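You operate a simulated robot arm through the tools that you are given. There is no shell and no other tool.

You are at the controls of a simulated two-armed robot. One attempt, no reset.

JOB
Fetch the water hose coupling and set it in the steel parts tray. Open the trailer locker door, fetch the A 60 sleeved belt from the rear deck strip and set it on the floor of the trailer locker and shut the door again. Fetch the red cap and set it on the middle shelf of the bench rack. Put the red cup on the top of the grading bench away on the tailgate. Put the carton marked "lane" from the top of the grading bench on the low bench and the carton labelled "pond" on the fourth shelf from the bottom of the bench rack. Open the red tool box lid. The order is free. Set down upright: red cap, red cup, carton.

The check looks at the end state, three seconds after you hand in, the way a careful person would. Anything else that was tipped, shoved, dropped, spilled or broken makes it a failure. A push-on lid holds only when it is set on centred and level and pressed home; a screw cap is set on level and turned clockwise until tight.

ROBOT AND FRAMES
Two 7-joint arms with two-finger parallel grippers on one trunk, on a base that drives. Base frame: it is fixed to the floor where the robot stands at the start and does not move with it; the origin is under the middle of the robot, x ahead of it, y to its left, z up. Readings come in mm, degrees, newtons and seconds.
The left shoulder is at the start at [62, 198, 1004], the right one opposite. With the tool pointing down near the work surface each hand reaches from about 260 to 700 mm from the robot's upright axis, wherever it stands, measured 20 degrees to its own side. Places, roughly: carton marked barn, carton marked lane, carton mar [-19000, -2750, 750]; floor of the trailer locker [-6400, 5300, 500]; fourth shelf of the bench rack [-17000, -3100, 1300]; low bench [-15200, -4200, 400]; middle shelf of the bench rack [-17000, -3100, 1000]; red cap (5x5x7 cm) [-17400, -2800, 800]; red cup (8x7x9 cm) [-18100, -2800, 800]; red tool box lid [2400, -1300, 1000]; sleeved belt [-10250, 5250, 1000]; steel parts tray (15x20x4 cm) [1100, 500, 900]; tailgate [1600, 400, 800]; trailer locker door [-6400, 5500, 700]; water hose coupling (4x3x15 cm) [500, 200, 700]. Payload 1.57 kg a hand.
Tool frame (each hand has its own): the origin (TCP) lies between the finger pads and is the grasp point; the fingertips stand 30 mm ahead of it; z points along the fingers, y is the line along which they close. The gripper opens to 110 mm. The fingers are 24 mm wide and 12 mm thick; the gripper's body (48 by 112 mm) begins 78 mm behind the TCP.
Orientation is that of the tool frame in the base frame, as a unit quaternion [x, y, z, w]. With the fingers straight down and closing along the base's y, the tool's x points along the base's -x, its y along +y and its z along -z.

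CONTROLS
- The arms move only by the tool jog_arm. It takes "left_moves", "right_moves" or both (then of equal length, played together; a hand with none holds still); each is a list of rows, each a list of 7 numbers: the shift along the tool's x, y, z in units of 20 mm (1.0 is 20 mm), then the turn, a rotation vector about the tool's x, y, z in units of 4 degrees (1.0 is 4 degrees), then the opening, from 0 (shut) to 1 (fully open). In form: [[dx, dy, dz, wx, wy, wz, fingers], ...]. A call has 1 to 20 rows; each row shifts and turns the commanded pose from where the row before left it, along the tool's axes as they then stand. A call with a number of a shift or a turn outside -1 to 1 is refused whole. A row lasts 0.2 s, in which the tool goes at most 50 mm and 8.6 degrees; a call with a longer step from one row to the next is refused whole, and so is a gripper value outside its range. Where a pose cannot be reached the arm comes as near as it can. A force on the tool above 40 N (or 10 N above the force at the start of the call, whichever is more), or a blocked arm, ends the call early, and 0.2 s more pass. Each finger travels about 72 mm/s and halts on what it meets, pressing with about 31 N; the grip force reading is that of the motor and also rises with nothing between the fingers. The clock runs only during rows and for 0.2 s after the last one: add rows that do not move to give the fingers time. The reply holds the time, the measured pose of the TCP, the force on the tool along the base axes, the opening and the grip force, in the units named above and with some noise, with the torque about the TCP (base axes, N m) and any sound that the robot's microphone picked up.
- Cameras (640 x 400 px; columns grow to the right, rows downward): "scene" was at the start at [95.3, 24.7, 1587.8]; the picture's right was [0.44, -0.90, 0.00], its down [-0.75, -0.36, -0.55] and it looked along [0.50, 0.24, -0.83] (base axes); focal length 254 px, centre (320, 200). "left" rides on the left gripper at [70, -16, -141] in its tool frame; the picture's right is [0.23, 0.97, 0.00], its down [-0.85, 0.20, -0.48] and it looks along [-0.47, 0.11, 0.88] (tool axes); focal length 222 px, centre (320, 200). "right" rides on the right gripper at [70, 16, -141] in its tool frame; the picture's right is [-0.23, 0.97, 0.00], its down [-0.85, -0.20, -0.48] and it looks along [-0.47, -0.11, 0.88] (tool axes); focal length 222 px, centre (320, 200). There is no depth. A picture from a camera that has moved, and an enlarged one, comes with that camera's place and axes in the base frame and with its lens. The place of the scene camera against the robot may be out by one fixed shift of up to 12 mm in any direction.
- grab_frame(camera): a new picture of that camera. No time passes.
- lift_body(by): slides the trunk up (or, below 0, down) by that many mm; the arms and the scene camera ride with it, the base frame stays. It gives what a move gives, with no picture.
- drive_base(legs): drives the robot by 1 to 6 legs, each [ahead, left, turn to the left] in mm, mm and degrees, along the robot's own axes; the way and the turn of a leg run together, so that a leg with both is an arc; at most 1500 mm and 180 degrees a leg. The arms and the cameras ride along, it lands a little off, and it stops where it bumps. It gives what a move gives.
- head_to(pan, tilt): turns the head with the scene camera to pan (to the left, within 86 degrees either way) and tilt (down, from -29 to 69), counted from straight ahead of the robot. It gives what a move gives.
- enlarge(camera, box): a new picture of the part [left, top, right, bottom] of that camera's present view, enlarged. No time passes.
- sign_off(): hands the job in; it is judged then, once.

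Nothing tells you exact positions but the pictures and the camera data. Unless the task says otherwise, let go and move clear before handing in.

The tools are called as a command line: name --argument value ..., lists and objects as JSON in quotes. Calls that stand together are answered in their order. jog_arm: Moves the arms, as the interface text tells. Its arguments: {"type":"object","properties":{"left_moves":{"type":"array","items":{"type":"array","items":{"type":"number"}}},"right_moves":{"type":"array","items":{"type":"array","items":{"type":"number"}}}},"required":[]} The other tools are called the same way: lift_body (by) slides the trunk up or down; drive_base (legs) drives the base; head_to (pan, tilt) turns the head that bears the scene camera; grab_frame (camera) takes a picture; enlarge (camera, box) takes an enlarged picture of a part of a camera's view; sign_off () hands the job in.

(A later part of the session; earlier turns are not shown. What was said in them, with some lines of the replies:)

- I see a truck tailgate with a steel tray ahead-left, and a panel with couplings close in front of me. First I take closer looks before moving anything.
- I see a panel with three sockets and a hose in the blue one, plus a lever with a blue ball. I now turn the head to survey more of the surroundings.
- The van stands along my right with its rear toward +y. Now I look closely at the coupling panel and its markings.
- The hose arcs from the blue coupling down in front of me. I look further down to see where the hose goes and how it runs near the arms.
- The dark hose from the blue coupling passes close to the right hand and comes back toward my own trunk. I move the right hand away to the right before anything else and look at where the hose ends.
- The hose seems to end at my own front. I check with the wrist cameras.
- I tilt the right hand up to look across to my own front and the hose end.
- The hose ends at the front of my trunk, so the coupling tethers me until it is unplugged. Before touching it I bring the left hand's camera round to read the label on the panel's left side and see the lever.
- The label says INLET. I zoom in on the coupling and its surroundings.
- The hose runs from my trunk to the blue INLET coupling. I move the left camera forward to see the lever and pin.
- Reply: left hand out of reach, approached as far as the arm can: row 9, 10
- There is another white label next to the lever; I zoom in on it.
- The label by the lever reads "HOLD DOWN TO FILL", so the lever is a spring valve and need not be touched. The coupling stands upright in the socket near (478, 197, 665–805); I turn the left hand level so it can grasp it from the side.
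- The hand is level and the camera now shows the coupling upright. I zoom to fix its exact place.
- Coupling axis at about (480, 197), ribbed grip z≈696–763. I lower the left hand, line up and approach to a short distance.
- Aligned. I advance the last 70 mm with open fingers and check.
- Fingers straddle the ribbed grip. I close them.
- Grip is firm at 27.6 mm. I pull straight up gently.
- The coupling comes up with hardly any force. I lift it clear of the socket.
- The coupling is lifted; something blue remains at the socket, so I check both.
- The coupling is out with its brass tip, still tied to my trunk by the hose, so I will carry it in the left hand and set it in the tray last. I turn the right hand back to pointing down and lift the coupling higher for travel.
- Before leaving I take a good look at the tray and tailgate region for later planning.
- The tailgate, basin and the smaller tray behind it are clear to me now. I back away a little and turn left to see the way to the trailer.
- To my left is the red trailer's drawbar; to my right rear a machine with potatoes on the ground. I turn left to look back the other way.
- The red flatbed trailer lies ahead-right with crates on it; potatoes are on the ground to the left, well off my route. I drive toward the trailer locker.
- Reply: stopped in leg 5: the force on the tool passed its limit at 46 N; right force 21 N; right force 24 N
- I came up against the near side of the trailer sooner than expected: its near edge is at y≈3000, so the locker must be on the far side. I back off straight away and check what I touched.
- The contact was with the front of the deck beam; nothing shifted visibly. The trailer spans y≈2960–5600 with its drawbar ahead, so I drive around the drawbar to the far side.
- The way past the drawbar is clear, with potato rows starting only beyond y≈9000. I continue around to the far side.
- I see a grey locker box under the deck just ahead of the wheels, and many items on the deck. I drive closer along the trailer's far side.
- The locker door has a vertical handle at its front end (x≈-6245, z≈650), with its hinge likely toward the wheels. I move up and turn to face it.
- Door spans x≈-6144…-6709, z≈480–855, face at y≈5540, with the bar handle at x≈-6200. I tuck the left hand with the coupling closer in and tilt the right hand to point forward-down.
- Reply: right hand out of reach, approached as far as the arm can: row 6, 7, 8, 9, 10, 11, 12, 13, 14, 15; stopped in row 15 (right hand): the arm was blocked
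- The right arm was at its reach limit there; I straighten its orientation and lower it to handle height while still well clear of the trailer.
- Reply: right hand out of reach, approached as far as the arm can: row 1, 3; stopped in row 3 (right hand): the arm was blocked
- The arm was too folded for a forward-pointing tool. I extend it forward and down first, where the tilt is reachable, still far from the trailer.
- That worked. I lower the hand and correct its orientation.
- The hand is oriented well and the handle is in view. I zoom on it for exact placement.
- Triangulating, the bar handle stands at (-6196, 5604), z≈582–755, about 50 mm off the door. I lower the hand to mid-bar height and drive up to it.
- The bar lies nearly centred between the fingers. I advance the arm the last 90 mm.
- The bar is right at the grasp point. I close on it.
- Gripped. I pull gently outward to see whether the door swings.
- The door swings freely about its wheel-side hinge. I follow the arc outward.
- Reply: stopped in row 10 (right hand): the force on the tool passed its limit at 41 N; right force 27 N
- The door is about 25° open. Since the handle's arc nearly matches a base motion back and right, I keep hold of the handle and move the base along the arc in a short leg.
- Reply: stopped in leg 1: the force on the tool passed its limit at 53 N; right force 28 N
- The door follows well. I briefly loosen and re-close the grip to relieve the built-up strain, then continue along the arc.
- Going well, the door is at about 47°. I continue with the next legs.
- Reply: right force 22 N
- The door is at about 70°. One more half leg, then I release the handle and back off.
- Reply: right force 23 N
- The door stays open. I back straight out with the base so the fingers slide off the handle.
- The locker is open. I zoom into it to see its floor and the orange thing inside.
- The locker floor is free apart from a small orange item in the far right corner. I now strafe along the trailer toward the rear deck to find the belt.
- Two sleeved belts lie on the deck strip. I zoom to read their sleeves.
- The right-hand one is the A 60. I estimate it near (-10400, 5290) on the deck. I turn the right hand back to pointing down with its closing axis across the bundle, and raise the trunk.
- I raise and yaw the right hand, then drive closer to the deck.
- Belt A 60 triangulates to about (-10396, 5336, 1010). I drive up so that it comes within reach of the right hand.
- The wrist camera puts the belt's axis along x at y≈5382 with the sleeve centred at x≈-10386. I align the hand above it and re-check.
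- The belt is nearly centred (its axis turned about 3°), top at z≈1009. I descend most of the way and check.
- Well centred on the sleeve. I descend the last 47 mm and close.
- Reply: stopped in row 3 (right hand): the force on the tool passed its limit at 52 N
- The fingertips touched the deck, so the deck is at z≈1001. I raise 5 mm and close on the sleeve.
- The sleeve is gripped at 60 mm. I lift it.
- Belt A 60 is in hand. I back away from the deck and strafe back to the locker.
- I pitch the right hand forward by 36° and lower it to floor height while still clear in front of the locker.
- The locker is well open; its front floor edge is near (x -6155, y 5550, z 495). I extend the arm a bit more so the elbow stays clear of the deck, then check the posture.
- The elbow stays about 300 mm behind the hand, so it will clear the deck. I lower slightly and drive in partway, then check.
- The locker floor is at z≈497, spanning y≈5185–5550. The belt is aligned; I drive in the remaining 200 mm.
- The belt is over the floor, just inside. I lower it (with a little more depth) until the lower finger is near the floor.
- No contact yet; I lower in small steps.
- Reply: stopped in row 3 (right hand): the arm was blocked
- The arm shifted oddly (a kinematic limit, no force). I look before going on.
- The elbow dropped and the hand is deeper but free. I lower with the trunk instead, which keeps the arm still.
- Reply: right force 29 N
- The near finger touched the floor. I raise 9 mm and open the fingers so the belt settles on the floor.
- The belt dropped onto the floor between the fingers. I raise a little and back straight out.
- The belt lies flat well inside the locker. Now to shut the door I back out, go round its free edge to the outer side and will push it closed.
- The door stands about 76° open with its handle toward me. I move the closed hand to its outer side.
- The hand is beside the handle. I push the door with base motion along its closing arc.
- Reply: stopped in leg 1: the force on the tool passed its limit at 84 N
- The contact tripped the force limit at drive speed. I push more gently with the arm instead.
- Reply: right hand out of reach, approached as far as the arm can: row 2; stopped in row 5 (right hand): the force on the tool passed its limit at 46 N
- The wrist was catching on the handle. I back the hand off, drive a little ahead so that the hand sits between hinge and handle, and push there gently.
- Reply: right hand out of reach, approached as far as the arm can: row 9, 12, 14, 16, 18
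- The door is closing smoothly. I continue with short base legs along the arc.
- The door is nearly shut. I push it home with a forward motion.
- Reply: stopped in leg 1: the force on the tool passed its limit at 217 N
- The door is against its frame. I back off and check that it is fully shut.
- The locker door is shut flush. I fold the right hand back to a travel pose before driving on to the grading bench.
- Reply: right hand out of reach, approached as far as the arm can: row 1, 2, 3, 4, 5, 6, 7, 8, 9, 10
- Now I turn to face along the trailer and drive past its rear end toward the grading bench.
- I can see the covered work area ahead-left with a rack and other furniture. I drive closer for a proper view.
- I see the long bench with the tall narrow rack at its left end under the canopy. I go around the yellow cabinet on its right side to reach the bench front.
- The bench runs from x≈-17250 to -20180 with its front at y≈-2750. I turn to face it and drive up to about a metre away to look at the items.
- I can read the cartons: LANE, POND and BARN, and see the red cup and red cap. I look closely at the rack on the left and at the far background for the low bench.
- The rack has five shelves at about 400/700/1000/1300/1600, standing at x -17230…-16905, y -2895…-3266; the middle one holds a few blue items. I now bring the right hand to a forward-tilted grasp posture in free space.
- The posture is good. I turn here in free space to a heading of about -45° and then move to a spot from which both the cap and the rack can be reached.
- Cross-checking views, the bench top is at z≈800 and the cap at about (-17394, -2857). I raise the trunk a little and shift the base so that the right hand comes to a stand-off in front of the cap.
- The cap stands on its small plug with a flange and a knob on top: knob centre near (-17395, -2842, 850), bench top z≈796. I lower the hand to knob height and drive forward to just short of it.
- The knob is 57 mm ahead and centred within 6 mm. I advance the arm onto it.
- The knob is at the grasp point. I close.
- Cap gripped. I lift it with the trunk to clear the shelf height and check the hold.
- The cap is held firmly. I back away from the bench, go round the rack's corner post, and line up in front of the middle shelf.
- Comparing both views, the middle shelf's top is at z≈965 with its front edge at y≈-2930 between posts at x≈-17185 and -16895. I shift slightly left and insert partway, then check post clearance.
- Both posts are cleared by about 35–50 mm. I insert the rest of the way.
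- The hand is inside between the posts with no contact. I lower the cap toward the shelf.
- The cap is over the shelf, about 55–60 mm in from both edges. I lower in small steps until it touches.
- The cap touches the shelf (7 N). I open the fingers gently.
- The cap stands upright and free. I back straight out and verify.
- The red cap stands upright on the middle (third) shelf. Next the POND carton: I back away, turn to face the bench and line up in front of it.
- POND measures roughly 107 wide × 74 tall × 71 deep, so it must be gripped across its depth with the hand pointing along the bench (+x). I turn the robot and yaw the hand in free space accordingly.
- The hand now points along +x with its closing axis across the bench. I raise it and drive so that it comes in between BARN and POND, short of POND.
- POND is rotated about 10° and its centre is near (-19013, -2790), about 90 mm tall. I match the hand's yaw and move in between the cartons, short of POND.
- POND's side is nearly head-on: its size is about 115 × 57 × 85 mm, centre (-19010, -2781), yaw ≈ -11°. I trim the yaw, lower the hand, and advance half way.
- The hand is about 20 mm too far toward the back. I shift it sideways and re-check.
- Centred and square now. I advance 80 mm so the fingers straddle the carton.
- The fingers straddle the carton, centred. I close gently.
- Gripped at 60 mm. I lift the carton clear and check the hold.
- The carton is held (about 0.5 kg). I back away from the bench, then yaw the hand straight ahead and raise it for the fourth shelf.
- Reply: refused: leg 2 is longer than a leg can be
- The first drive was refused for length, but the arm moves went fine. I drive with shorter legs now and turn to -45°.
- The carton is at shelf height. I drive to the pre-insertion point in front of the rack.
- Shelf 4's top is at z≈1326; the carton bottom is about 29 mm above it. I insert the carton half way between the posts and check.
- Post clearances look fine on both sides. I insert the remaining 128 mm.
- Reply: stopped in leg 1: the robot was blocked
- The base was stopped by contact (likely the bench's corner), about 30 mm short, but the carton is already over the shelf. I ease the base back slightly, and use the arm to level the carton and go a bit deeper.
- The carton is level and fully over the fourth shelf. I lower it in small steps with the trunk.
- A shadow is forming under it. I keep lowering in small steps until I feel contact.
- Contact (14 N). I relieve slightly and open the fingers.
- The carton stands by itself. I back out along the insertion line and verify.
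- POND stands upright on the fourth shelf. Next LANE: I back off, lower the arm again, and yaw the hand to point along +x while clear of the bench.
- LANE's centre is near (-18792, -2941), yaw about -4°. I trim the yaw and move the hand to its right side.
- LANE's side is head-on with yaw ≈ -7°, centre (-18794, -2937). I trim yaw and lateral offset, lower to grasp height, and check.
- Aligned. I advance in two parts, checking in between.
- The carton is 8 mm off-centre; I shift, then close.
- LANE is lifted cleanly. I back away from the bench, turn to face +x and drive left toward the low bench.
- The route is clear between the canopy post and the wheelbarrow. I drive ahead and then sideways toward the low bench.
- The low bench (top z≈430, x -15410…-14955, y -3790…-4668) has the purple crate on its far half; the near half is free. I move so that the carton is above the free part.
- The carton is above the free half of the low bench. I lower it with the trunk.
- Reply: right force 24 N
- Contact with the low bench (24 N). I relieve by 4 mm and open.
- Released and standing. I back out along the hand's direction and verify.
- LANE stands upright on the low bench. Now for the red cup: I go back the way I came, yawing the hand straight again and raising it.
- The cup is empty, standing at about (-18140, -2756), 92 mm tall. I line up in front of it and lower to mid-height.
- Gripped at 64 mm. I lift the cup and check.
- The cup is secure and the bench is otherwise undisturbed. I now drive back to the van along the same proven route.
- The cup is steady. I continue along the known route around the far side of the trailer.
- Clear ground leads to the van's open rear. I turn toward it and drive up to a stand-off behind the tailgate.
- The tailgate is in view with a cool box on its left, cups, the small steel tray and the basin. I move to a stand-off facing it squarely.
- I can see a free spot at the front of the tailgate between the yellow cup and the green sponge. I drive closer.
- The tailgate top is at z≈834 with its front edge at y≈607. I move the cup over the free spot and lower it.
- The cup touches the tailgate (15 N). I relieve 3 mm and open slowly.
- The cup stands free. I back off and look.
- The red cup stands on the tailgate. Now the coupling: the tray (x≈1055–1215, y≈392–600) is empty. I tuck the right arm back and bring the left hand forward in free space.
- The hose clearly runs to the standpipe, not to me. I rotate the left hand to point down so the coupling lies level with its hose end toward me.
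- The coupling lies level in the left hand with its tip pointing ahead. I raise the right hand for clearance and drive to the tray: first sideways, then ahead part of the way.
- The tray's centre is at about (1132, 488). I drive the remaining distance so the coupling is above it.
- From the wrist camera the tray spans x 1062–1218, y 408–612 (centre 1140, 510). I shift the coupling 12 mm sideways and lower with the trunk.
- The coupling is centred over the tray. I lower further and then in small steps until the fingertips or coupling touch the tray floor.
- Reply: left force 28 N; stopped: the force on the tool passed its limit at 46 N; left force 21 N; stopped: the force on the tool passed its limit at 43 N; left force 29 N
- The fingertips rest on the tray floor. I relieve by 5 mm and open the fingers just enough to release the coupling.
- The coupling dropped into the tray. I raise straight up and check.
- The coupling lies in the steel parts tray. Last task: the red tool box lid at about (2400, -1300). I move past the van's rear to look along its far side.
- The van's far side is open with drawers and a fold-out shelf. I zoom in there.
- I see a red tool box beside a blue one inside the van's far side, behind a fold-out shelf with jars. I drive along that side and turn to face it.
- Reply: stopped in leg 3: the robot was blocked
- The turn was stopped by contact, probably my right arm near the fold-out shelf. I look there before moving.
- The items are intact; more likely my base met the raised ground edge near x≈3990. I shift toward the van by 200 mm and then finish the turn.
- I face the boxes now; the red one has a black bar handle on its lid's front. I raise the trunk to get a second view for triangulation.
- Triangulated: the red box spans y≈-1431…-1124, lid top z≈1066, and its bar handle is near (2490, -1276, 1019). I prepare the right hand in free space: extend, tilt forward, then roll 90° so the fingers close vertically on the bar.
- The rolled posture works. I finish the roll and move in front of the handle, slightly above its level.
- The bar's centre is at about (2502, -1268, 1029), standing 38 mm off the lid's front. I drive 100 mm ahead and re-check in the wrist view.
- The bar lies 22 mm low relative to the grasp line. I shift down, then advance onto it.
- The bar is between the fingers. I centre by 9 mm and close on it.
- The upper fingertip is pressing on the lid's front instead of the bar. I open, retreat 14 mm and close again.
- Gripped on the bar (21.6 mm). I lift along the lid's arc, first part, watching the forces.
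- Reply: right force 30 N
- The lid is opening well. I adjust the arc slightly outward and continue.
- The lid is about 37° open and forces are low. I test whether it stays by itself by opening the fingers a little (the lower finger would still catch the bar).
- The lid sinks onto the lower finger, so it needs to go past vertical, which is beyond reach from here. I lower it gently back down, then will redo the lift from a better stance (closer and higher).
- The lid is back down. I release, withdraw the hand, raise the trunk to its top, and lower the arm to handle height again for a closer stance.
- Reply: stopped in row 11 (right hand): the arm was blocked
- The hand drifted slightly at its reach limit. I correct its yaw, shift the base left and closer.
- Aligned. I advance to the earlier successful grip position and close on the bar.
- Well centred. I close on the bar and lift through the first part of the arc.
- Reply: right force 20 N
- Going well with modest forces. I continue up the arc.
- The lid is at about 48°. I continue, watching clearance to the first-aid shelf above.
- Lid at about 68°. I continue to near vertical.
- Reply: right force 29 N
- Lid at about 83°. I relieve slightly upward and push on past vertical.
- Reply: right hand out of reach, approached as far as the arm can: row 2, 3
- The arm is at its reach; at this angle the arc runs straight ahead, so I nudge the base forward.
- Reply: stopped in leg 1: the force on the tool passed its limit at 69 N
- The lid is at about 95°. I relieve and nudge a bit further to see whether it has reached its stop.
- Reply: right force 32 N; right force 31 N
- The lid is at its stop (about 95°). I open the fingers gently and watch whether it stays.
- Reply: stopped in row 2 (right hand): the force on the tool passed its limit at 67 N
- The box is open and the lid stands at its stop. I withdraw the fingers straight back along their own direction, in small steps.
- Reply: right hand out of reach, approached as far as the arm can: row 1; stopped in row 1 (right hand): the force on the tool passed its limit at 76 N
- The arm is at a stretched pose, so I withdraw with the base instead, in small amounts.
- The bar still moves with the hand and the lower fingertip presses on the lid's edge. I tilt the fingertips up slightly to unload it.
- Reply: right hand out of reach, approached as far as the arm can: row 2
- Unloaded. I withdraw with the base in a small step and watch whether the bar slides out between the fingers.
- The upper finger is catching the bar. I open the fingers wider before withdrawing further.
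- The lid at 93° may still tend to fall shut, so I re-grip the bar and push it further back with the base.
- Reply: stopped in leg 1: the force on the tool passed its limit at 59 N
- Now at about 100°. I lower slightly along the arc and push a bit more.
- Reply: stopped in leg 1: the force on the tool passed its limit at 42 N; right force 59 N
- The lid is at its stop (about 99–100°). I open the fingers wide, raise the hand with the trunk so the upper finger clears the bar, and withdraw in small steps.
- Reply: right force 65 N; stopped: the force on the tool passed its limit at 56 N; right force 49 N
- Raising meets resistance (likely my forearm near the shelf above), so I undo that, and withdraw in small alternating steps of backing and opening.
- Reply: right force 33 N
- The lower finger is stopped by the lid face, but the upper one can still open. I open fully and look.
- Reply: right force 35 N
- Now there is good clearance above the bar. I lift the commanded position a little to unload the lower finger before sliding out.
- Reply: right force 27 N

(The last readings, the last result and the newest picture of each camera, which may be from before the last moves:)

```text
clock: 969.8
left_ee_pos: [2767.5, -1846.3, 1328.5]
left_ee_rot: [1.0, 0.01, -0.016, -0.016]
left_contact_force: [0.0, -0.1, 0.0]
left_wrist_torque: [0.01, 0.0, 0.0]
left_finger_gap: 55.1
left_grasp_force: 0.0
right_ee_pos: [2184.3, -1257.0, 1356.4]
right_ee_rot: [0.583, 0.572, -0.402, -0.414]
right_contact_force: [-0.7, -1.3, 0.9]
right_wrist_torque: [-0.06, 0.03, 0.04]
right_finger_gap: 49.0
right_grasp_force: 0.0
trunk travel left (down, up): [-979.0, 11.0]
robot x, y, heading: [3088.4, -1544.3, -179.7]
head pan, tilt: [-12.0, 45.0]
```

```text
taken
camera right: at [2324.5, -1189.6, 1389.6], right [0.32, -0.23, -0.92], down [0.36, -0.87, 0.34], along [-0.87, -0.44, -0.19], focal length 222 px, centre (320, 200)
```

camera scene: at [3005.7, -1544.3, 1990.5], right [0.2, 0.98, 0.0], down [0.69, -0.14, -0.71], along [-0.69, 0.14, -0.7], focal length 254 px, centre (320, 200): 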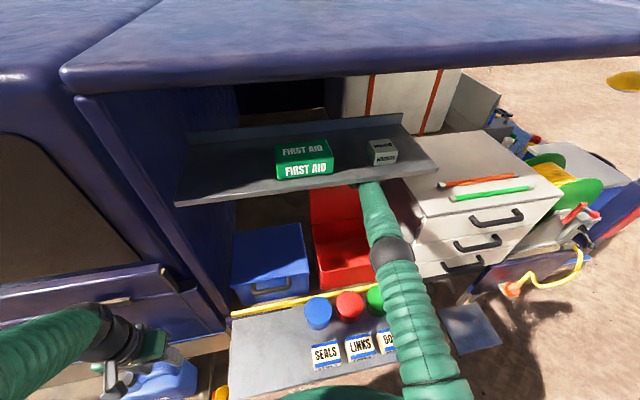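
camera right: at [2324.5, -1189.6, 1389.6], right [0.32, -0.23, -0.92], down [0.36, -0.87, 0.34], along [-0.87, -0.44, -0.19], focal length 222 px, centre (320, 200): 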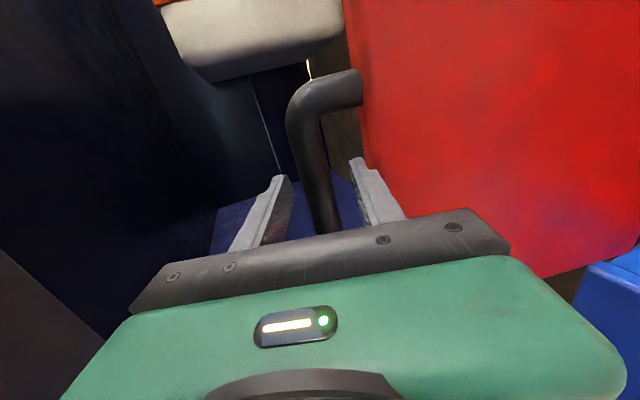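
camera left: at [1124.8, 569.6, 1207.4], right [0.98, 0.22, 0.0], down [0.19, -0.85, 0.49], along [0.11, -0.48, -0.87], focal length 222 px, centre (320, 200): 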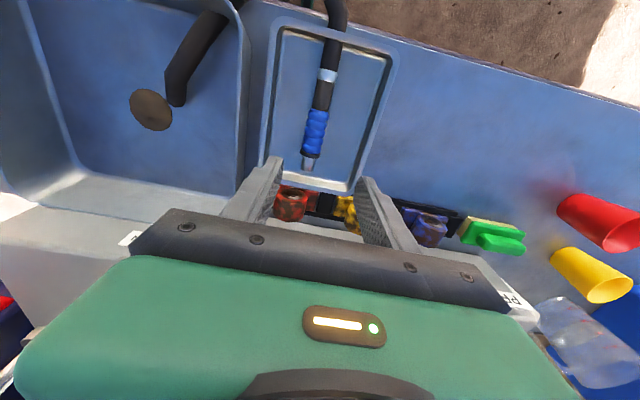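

Now the fingers are free of both bar and lid, and the lid stays by itself. I raise the hand 6 mm and back out.

jog_arm --right_moves '[[0, -0.15, 0, 0, 0, 0, 0.46], [0, -0.15, 0, 0, 0, 0, 0.46], [0, 0, 0, 0, 0, 0, 0.46]]'

drive_base --legs '[[-22, 0, 0]]'

grab_frame --camera "right"

```text
clock: 970.6
left_ee_pos: [2766.1, -1843.3, 1329.1]
left_ee_rot: [1.0, 0.01, -0.015, -0.014]
left_contact_force: [-0.1, -0.2, 0.6]
left_wrist_torque: [0.0, 0.01, -0.01]
left_finger_gap: 55.3
left_grasp_force: 0.2
right_ee_pos: [2183.4, -1253.3, 1359.1]
right_ee_rot: [0.584, 0.572, -0.402, -0.413]
right_contact_force: [0.1, -0.9, 0.4]
right_wrist_torque: [0.01, -0.02, -0.01]
right_finger_gap: 50.3
right_grasp_force: 0.1
trunk travel left (down, up): [-979.0, 11.0]
robot x, y, heading: [3088.3, -1543.8, -179.9]
head pan, tilt: [-12.0, 45.0]
```

```text
clock: 971.4
left_ee_pos: [2786.2, -1846.4, 1328.2]
left_ee_rot: [1.0, 0.009, -0.015, -0.016]
left_contact_force: [-0.5, -0.3, 0.9]
left_wrist_torque: [-0.03, 0.01, 0.03]
left_finger_gap: 54.9
left_grasp_force: 0.1
right_ee_pos: [2202.0, -1257.4, 1361.7]
right_ee_rot: [0.583, 0.572, -0.402, -0.414]
right_contact_force: [-0.5, -0.3, -1.1]
right_wrist_torque: [0.0, 0.01, 0.02]
right_finger_gap: 50.4
right_grasp_force: 0.1
trunk travel left (down, up): [-979.0, 11.0]
robot x, y, heading: [3108.8, -1544.3, -179.4]
head pan, tilt: [-12.0, 45.0]
```

```text
taken
camera right: at [2342.7, -1190.1, 1394.8], right [0.32, -0.23, -0.92], down [0.36, -0.87, 0.34], along [-0.87, -0.44, -0.19], focal length 222 px, centre (320, 200)
```

right: 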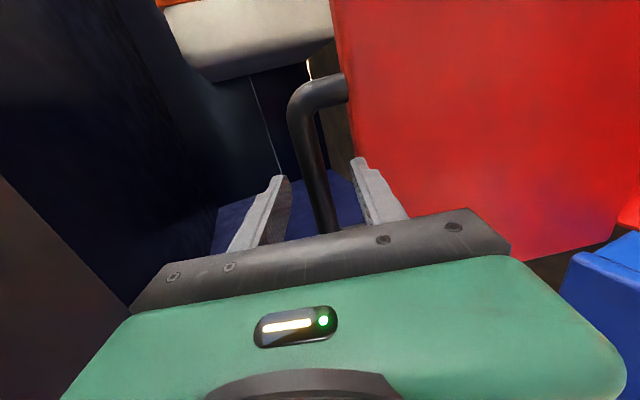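

The lid stays while the hand slides out. I continue.

drive_base --legs '[[-25, 0, 0]]'

grab_frame --camera "right"

```text
clock: 972.2
left_ee_pos: [2807.9, -1846.5, 1325.8]
left_ee_rot: [1.0, 0.009, -0.013, -0.016]
left_contact_force: [0.0, 0.3, 0.3]
left_wrist_torque: [-0.02, -0.09, 0.0]
left_finger_gap: 55.1
left_grasp_force: 0.0
right_ee_pos: [2224.8, -1258.0, 1359.0]
right_ee_rot: [0.584, 0.572, -0.401, -0.413]
right_contact_force: [-0.3, 0.2, 1.0]
right_wrist_torque: [-0.03, 0.04, -0.04]
right_finger_gap: 50.6
right_grasp_force: 0.1
trunk travel left (down, up): [-979.0, 11.0]
robot x, y, heading: [3135.9, -1546.4, -179.7]
head pan, tilt: [-12.0, 45.0]
```

```text
taken
camera right: at [2364.8, -1190.3, 1392.3], right [0.32, -0.23, -0.92], down [0.36, -0.87, 0.34], along [-0.87, -0.44, -0.2], focal length 222 px, centre (320, 200)
```

right: 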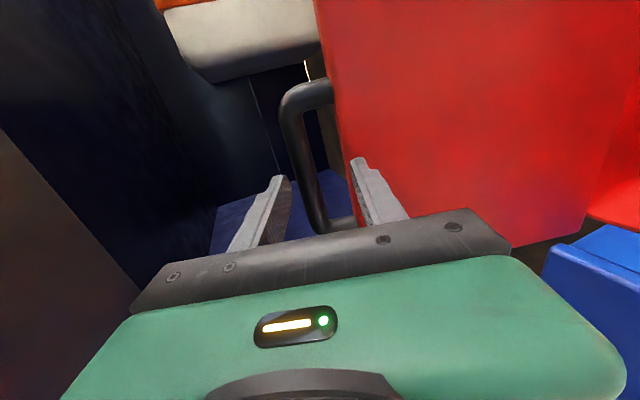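

drive_base --legs '[[-30, 0, 0]]'

grab_frame --camera "right"

drive_base --legs '[[-250, 0, 0]]'

grab_frame --camera "scene"

grab_frame --camera "right"

```text
clock: 973.0
left_ee_pos: [2835.1, -1847.3, 1325.0]
left_ee_rot: [1.0, 0.01, -0.011, -0.016]
left_contact_force: [-1.0, -0.3, -0.2]
left_wrist_torque: [0.05, -0.1, -0.03]
left_finger_gap: 54.8
left_grasp_force: 0.1
right_ee_pos: [2252.6, -1256.8, 1355.4]
right_ee_rot: [0.585, 0.573, -0.4, -0.413]
right_contact_force: [-0.9, -0.9, -1.1]
right_wrist_torque: [0.02, 0.03, -0.01]
right_finger_gap: 50.4
right_grasp_force: 0.1
trunk travel left (down, up): [-979.0, 11.0]
robot x, y, heading: [3170.8, -1545.0, -179.8]
head pan, tilt: [-12.0, 45.0]
```

```text
taken
camera right: at [2392.1, -1190.1, 1389.4], right [0.33, -0.23, -0.92], down [0.36, -0.87, 0.35], along [-0.87, -0.45, -0.2], focal length 222 px, centre (320, 200)
```

right: 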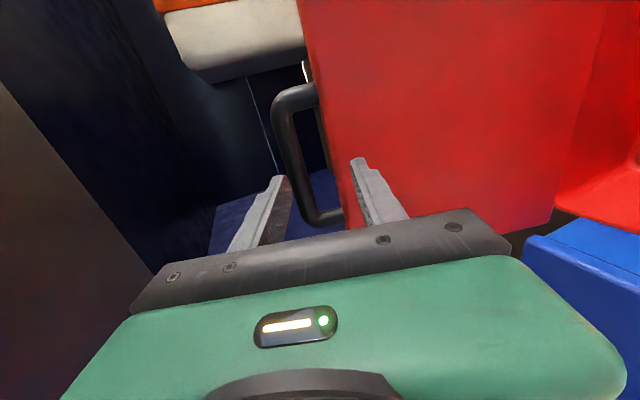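

```text
clock: 974.8
left_ee_pos: [3086.5, -1843.6, 1326.5]
left_ee_rot: [1.0, 0.008, -0.013, -0.015]
left_contact_force: [0.6, 0.5, -0.7]
left_wrist_torque: [-0.02, -0.04, -0.02]
left_finger_gap: 55.0
left_grasp_force: 0.0
right_ee_pos: [2503.3, -1252.3, 1360.3]
right_ee_rot: [0.584, 0.573, -0.4, -0.413]
right_contact_force: [-0.2, -0.1, 0.2]
right_wrist_torque: [0.0, -0.02, 0.0]
right_finger_gap: 50.7
right_grasp_force: 0.1
trunk travel left (down, up): [-979.0, 11.0]
robot x, y, heading: [3415.0, -1544.9, -179.9]
head pan, tilt: [-12.0, 45.0]
```

```text
taken
camera scene: at [3288.9, -1536.0, 1981.5], right [0.2, 0.98, 0.0], down [0.7, -0.14, -0.7], along [-0.69, 0.14, -0.71], focal length 254 px, centre (320, 200)
```

scene: 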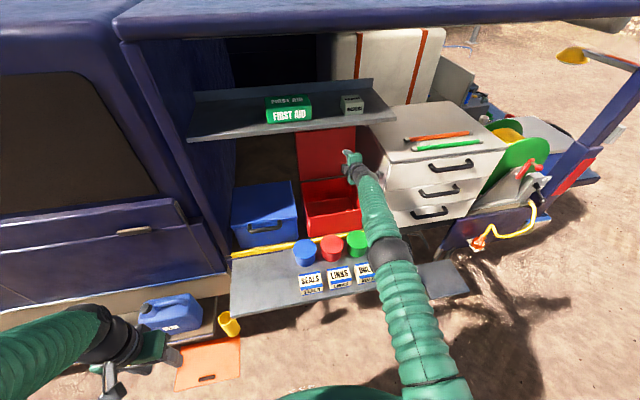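

```text
taken
camera right: at [2642.5, -1186.1, 1392.3], right [0.32, -0.23, -0.92], down [0.36, -0.87, 0.34], along [-0.87, -0.44, -0.2], focal length 222 px, centre (320, 200)
```

right: 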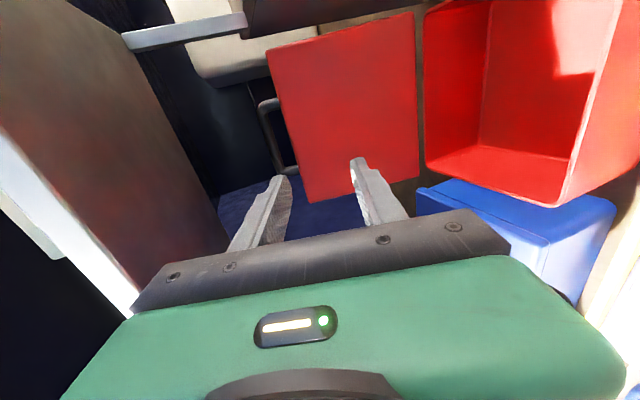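

The red tool box lid stays open at its stop and everything around it is undisturbed. I back off a bit more and take a last look.

drive_base --legs '[[-130, 0, 0]]'

head_to --pan -5 --tilt 40

enlarge --camera "scene" --box '[180, 60, 460, 280]'

head_to --pan -70 --tilt 20

grab_frame --camera "scene"

```text
clock: 976.1
left_ee_pos: [3215.2, -1842.4, 1326.0]
left_ee_rot: [1.0, 0.007, -0.012, -0.016]
left_contact_force: [0.4, 0.8, -0.2]
left_wrist_torque: [0.0, -0.01, 0.02]
left_finger_gap: 54.9
left_grasp_force: 0.2
right_ee_pos: [2629.1, -1252.3, 1358.3]
right_ee_rot: [0.585, 0.572, -0.4, -0.413]
right_contact_force: [-0.2, 0.8, -0.9]
right_wrist_torque: [0.0, 0.01, 0.02]
right_finger_gap: 50.7
right_grasp_force: 0.1
trunk travel left (down, up): [-979.0, 11.0]
robot x, y, heading: [3545.3, -1541.7, -179.5]
head pan, tilt: [-12.0, 45.0]
```

```text
clock: 976.8
left_ee_pos: [3223.2, -1843.5, 1327.9]
left_ee_rot: [1.0, 0.008, -0.016, -0.016]
left_contact_force: [-0.4, -0.9, 0.8]
left_wrist_torque: [0.04, -0.05, -0.02]
left_finger_gap: 54.8
left_grasp_force: 0.0
right_ee_pos: [2635.4, -1251.8, 1363.5]
right_ee_rot: [0.584, 0.571, -0.401, -0.415]
right_contact_force: [-0.2, 0.1, 0.0]
right_wrist_torque: [0.01, 0.03, -0.02]
right_finger_gap: 50.6
right_grasp_force: 0.0
trunk travel left (down, up): [-979.0, 11.0]
robot x, y, heading: [3544.5, -1544.8, -179.7]
head pan, tilt: [-5.0, 40.0]
```

```text
1.82 times, centred on (320, 170) of scene
camera zoom: at [3418.6, -1545.2, 1989.0], right [0.08, 1.0, 0.0], down [0.65, -0.05, -0.76], along [-0.76, 0.06, -0.65], focal length 462 px, centre (320, 254)
```

zoom: 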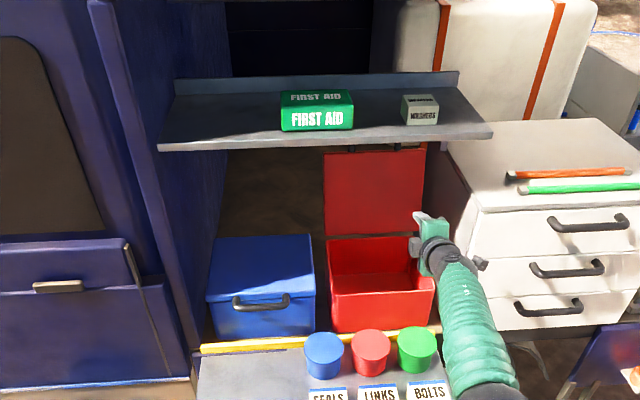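

```text
clock: 978.1
left_ee_pos: [3227.7, -1843.4, 1330.0]
left_ee_rot: [1.0, 0.008, -0.018, -0.016]
left_contact_force: [-0.3, -0.1, 0.1]
left_wrist_torque: [0.01, 0.03, 0.0]
left_finger_gap: 55.1
left_grasp_force: 0.1
right_ee_pos: [2639.9, -1249.9, 1368.3]
right_ee_rot: [0.582, 0.57, -0.403, -0.416]
right_contact_force: [-0.1, 0.5, -0.6]
right_wrist_torque: [0.01, 0.01, 0.0]
right_finger_gap: 50.6
right_grasp_force: 0.1
trunk travel left (down, up): [-979.0, 11.0]
robot x, y, heading: [3545.9, -1546.9, -179.8]
head pan, tilt: [-70.0, 20.0]
```

```text
taken
camera scene: at [3477.6, -1464.0, 2021.1], right [0.94, 0.35, 0.0], down [0.12, -0.32, -0.94], along [-0.33, 0.88, -0.34], focal length 254 px, centre (320, 200)
```

scene: 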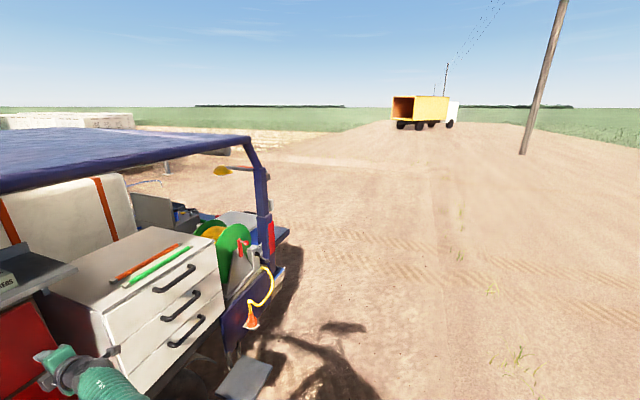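

All tasks look complete: the coupling is in the tray and the belt is in the shut locker. The cap is on the middle shelf, the cup is on the tailgate, LANE is on the low bench, POND is on the fourth shelf, and the red lid is open. My hands are empty and clear, so I hand in.

sign_off

```text
The job is handed in.
```

I finished every part of the job and handed it in; the check's verdict has not come back. I looked at each result on camera right after doing it, but I did not go round again before signing off.

- **Water hose coupling:** unplugged from the inlet panel and lying in the steel parts tray. Its hose still runs from the tray to the standpipe.
- **A 60 belt:** flat on the locker floor, with the locker door pushed shut and looking flush.
- **Red cap:** standing upright on the middle shelf of the bench rack.
- **Red cup:** standing upright on the tailgate.
- **LANE carton:** standing upright on the low bench.
- **POND carton:** standing upright on the fourth shelf from the bottom.
- **Red tool box lid:** open past vertical and staying up by itself.

Five contacts might matter to the check, though I saw nothing moved by any of them:

- My right hand hit the front of the trailer at about 46 N early on.
- The base was stopped once while I was placing POND, most likely by the corner of the grading bench.
- The locker door hit its frame hard, at about 217 N, when I pushed it shut.
- The base was also stopped once beside the van; I think it met the edge of the raised ground.
- Raising the trunk while freeing my hand from the lid met about 56 N, possibly my forearm against the first-aid shelf above.
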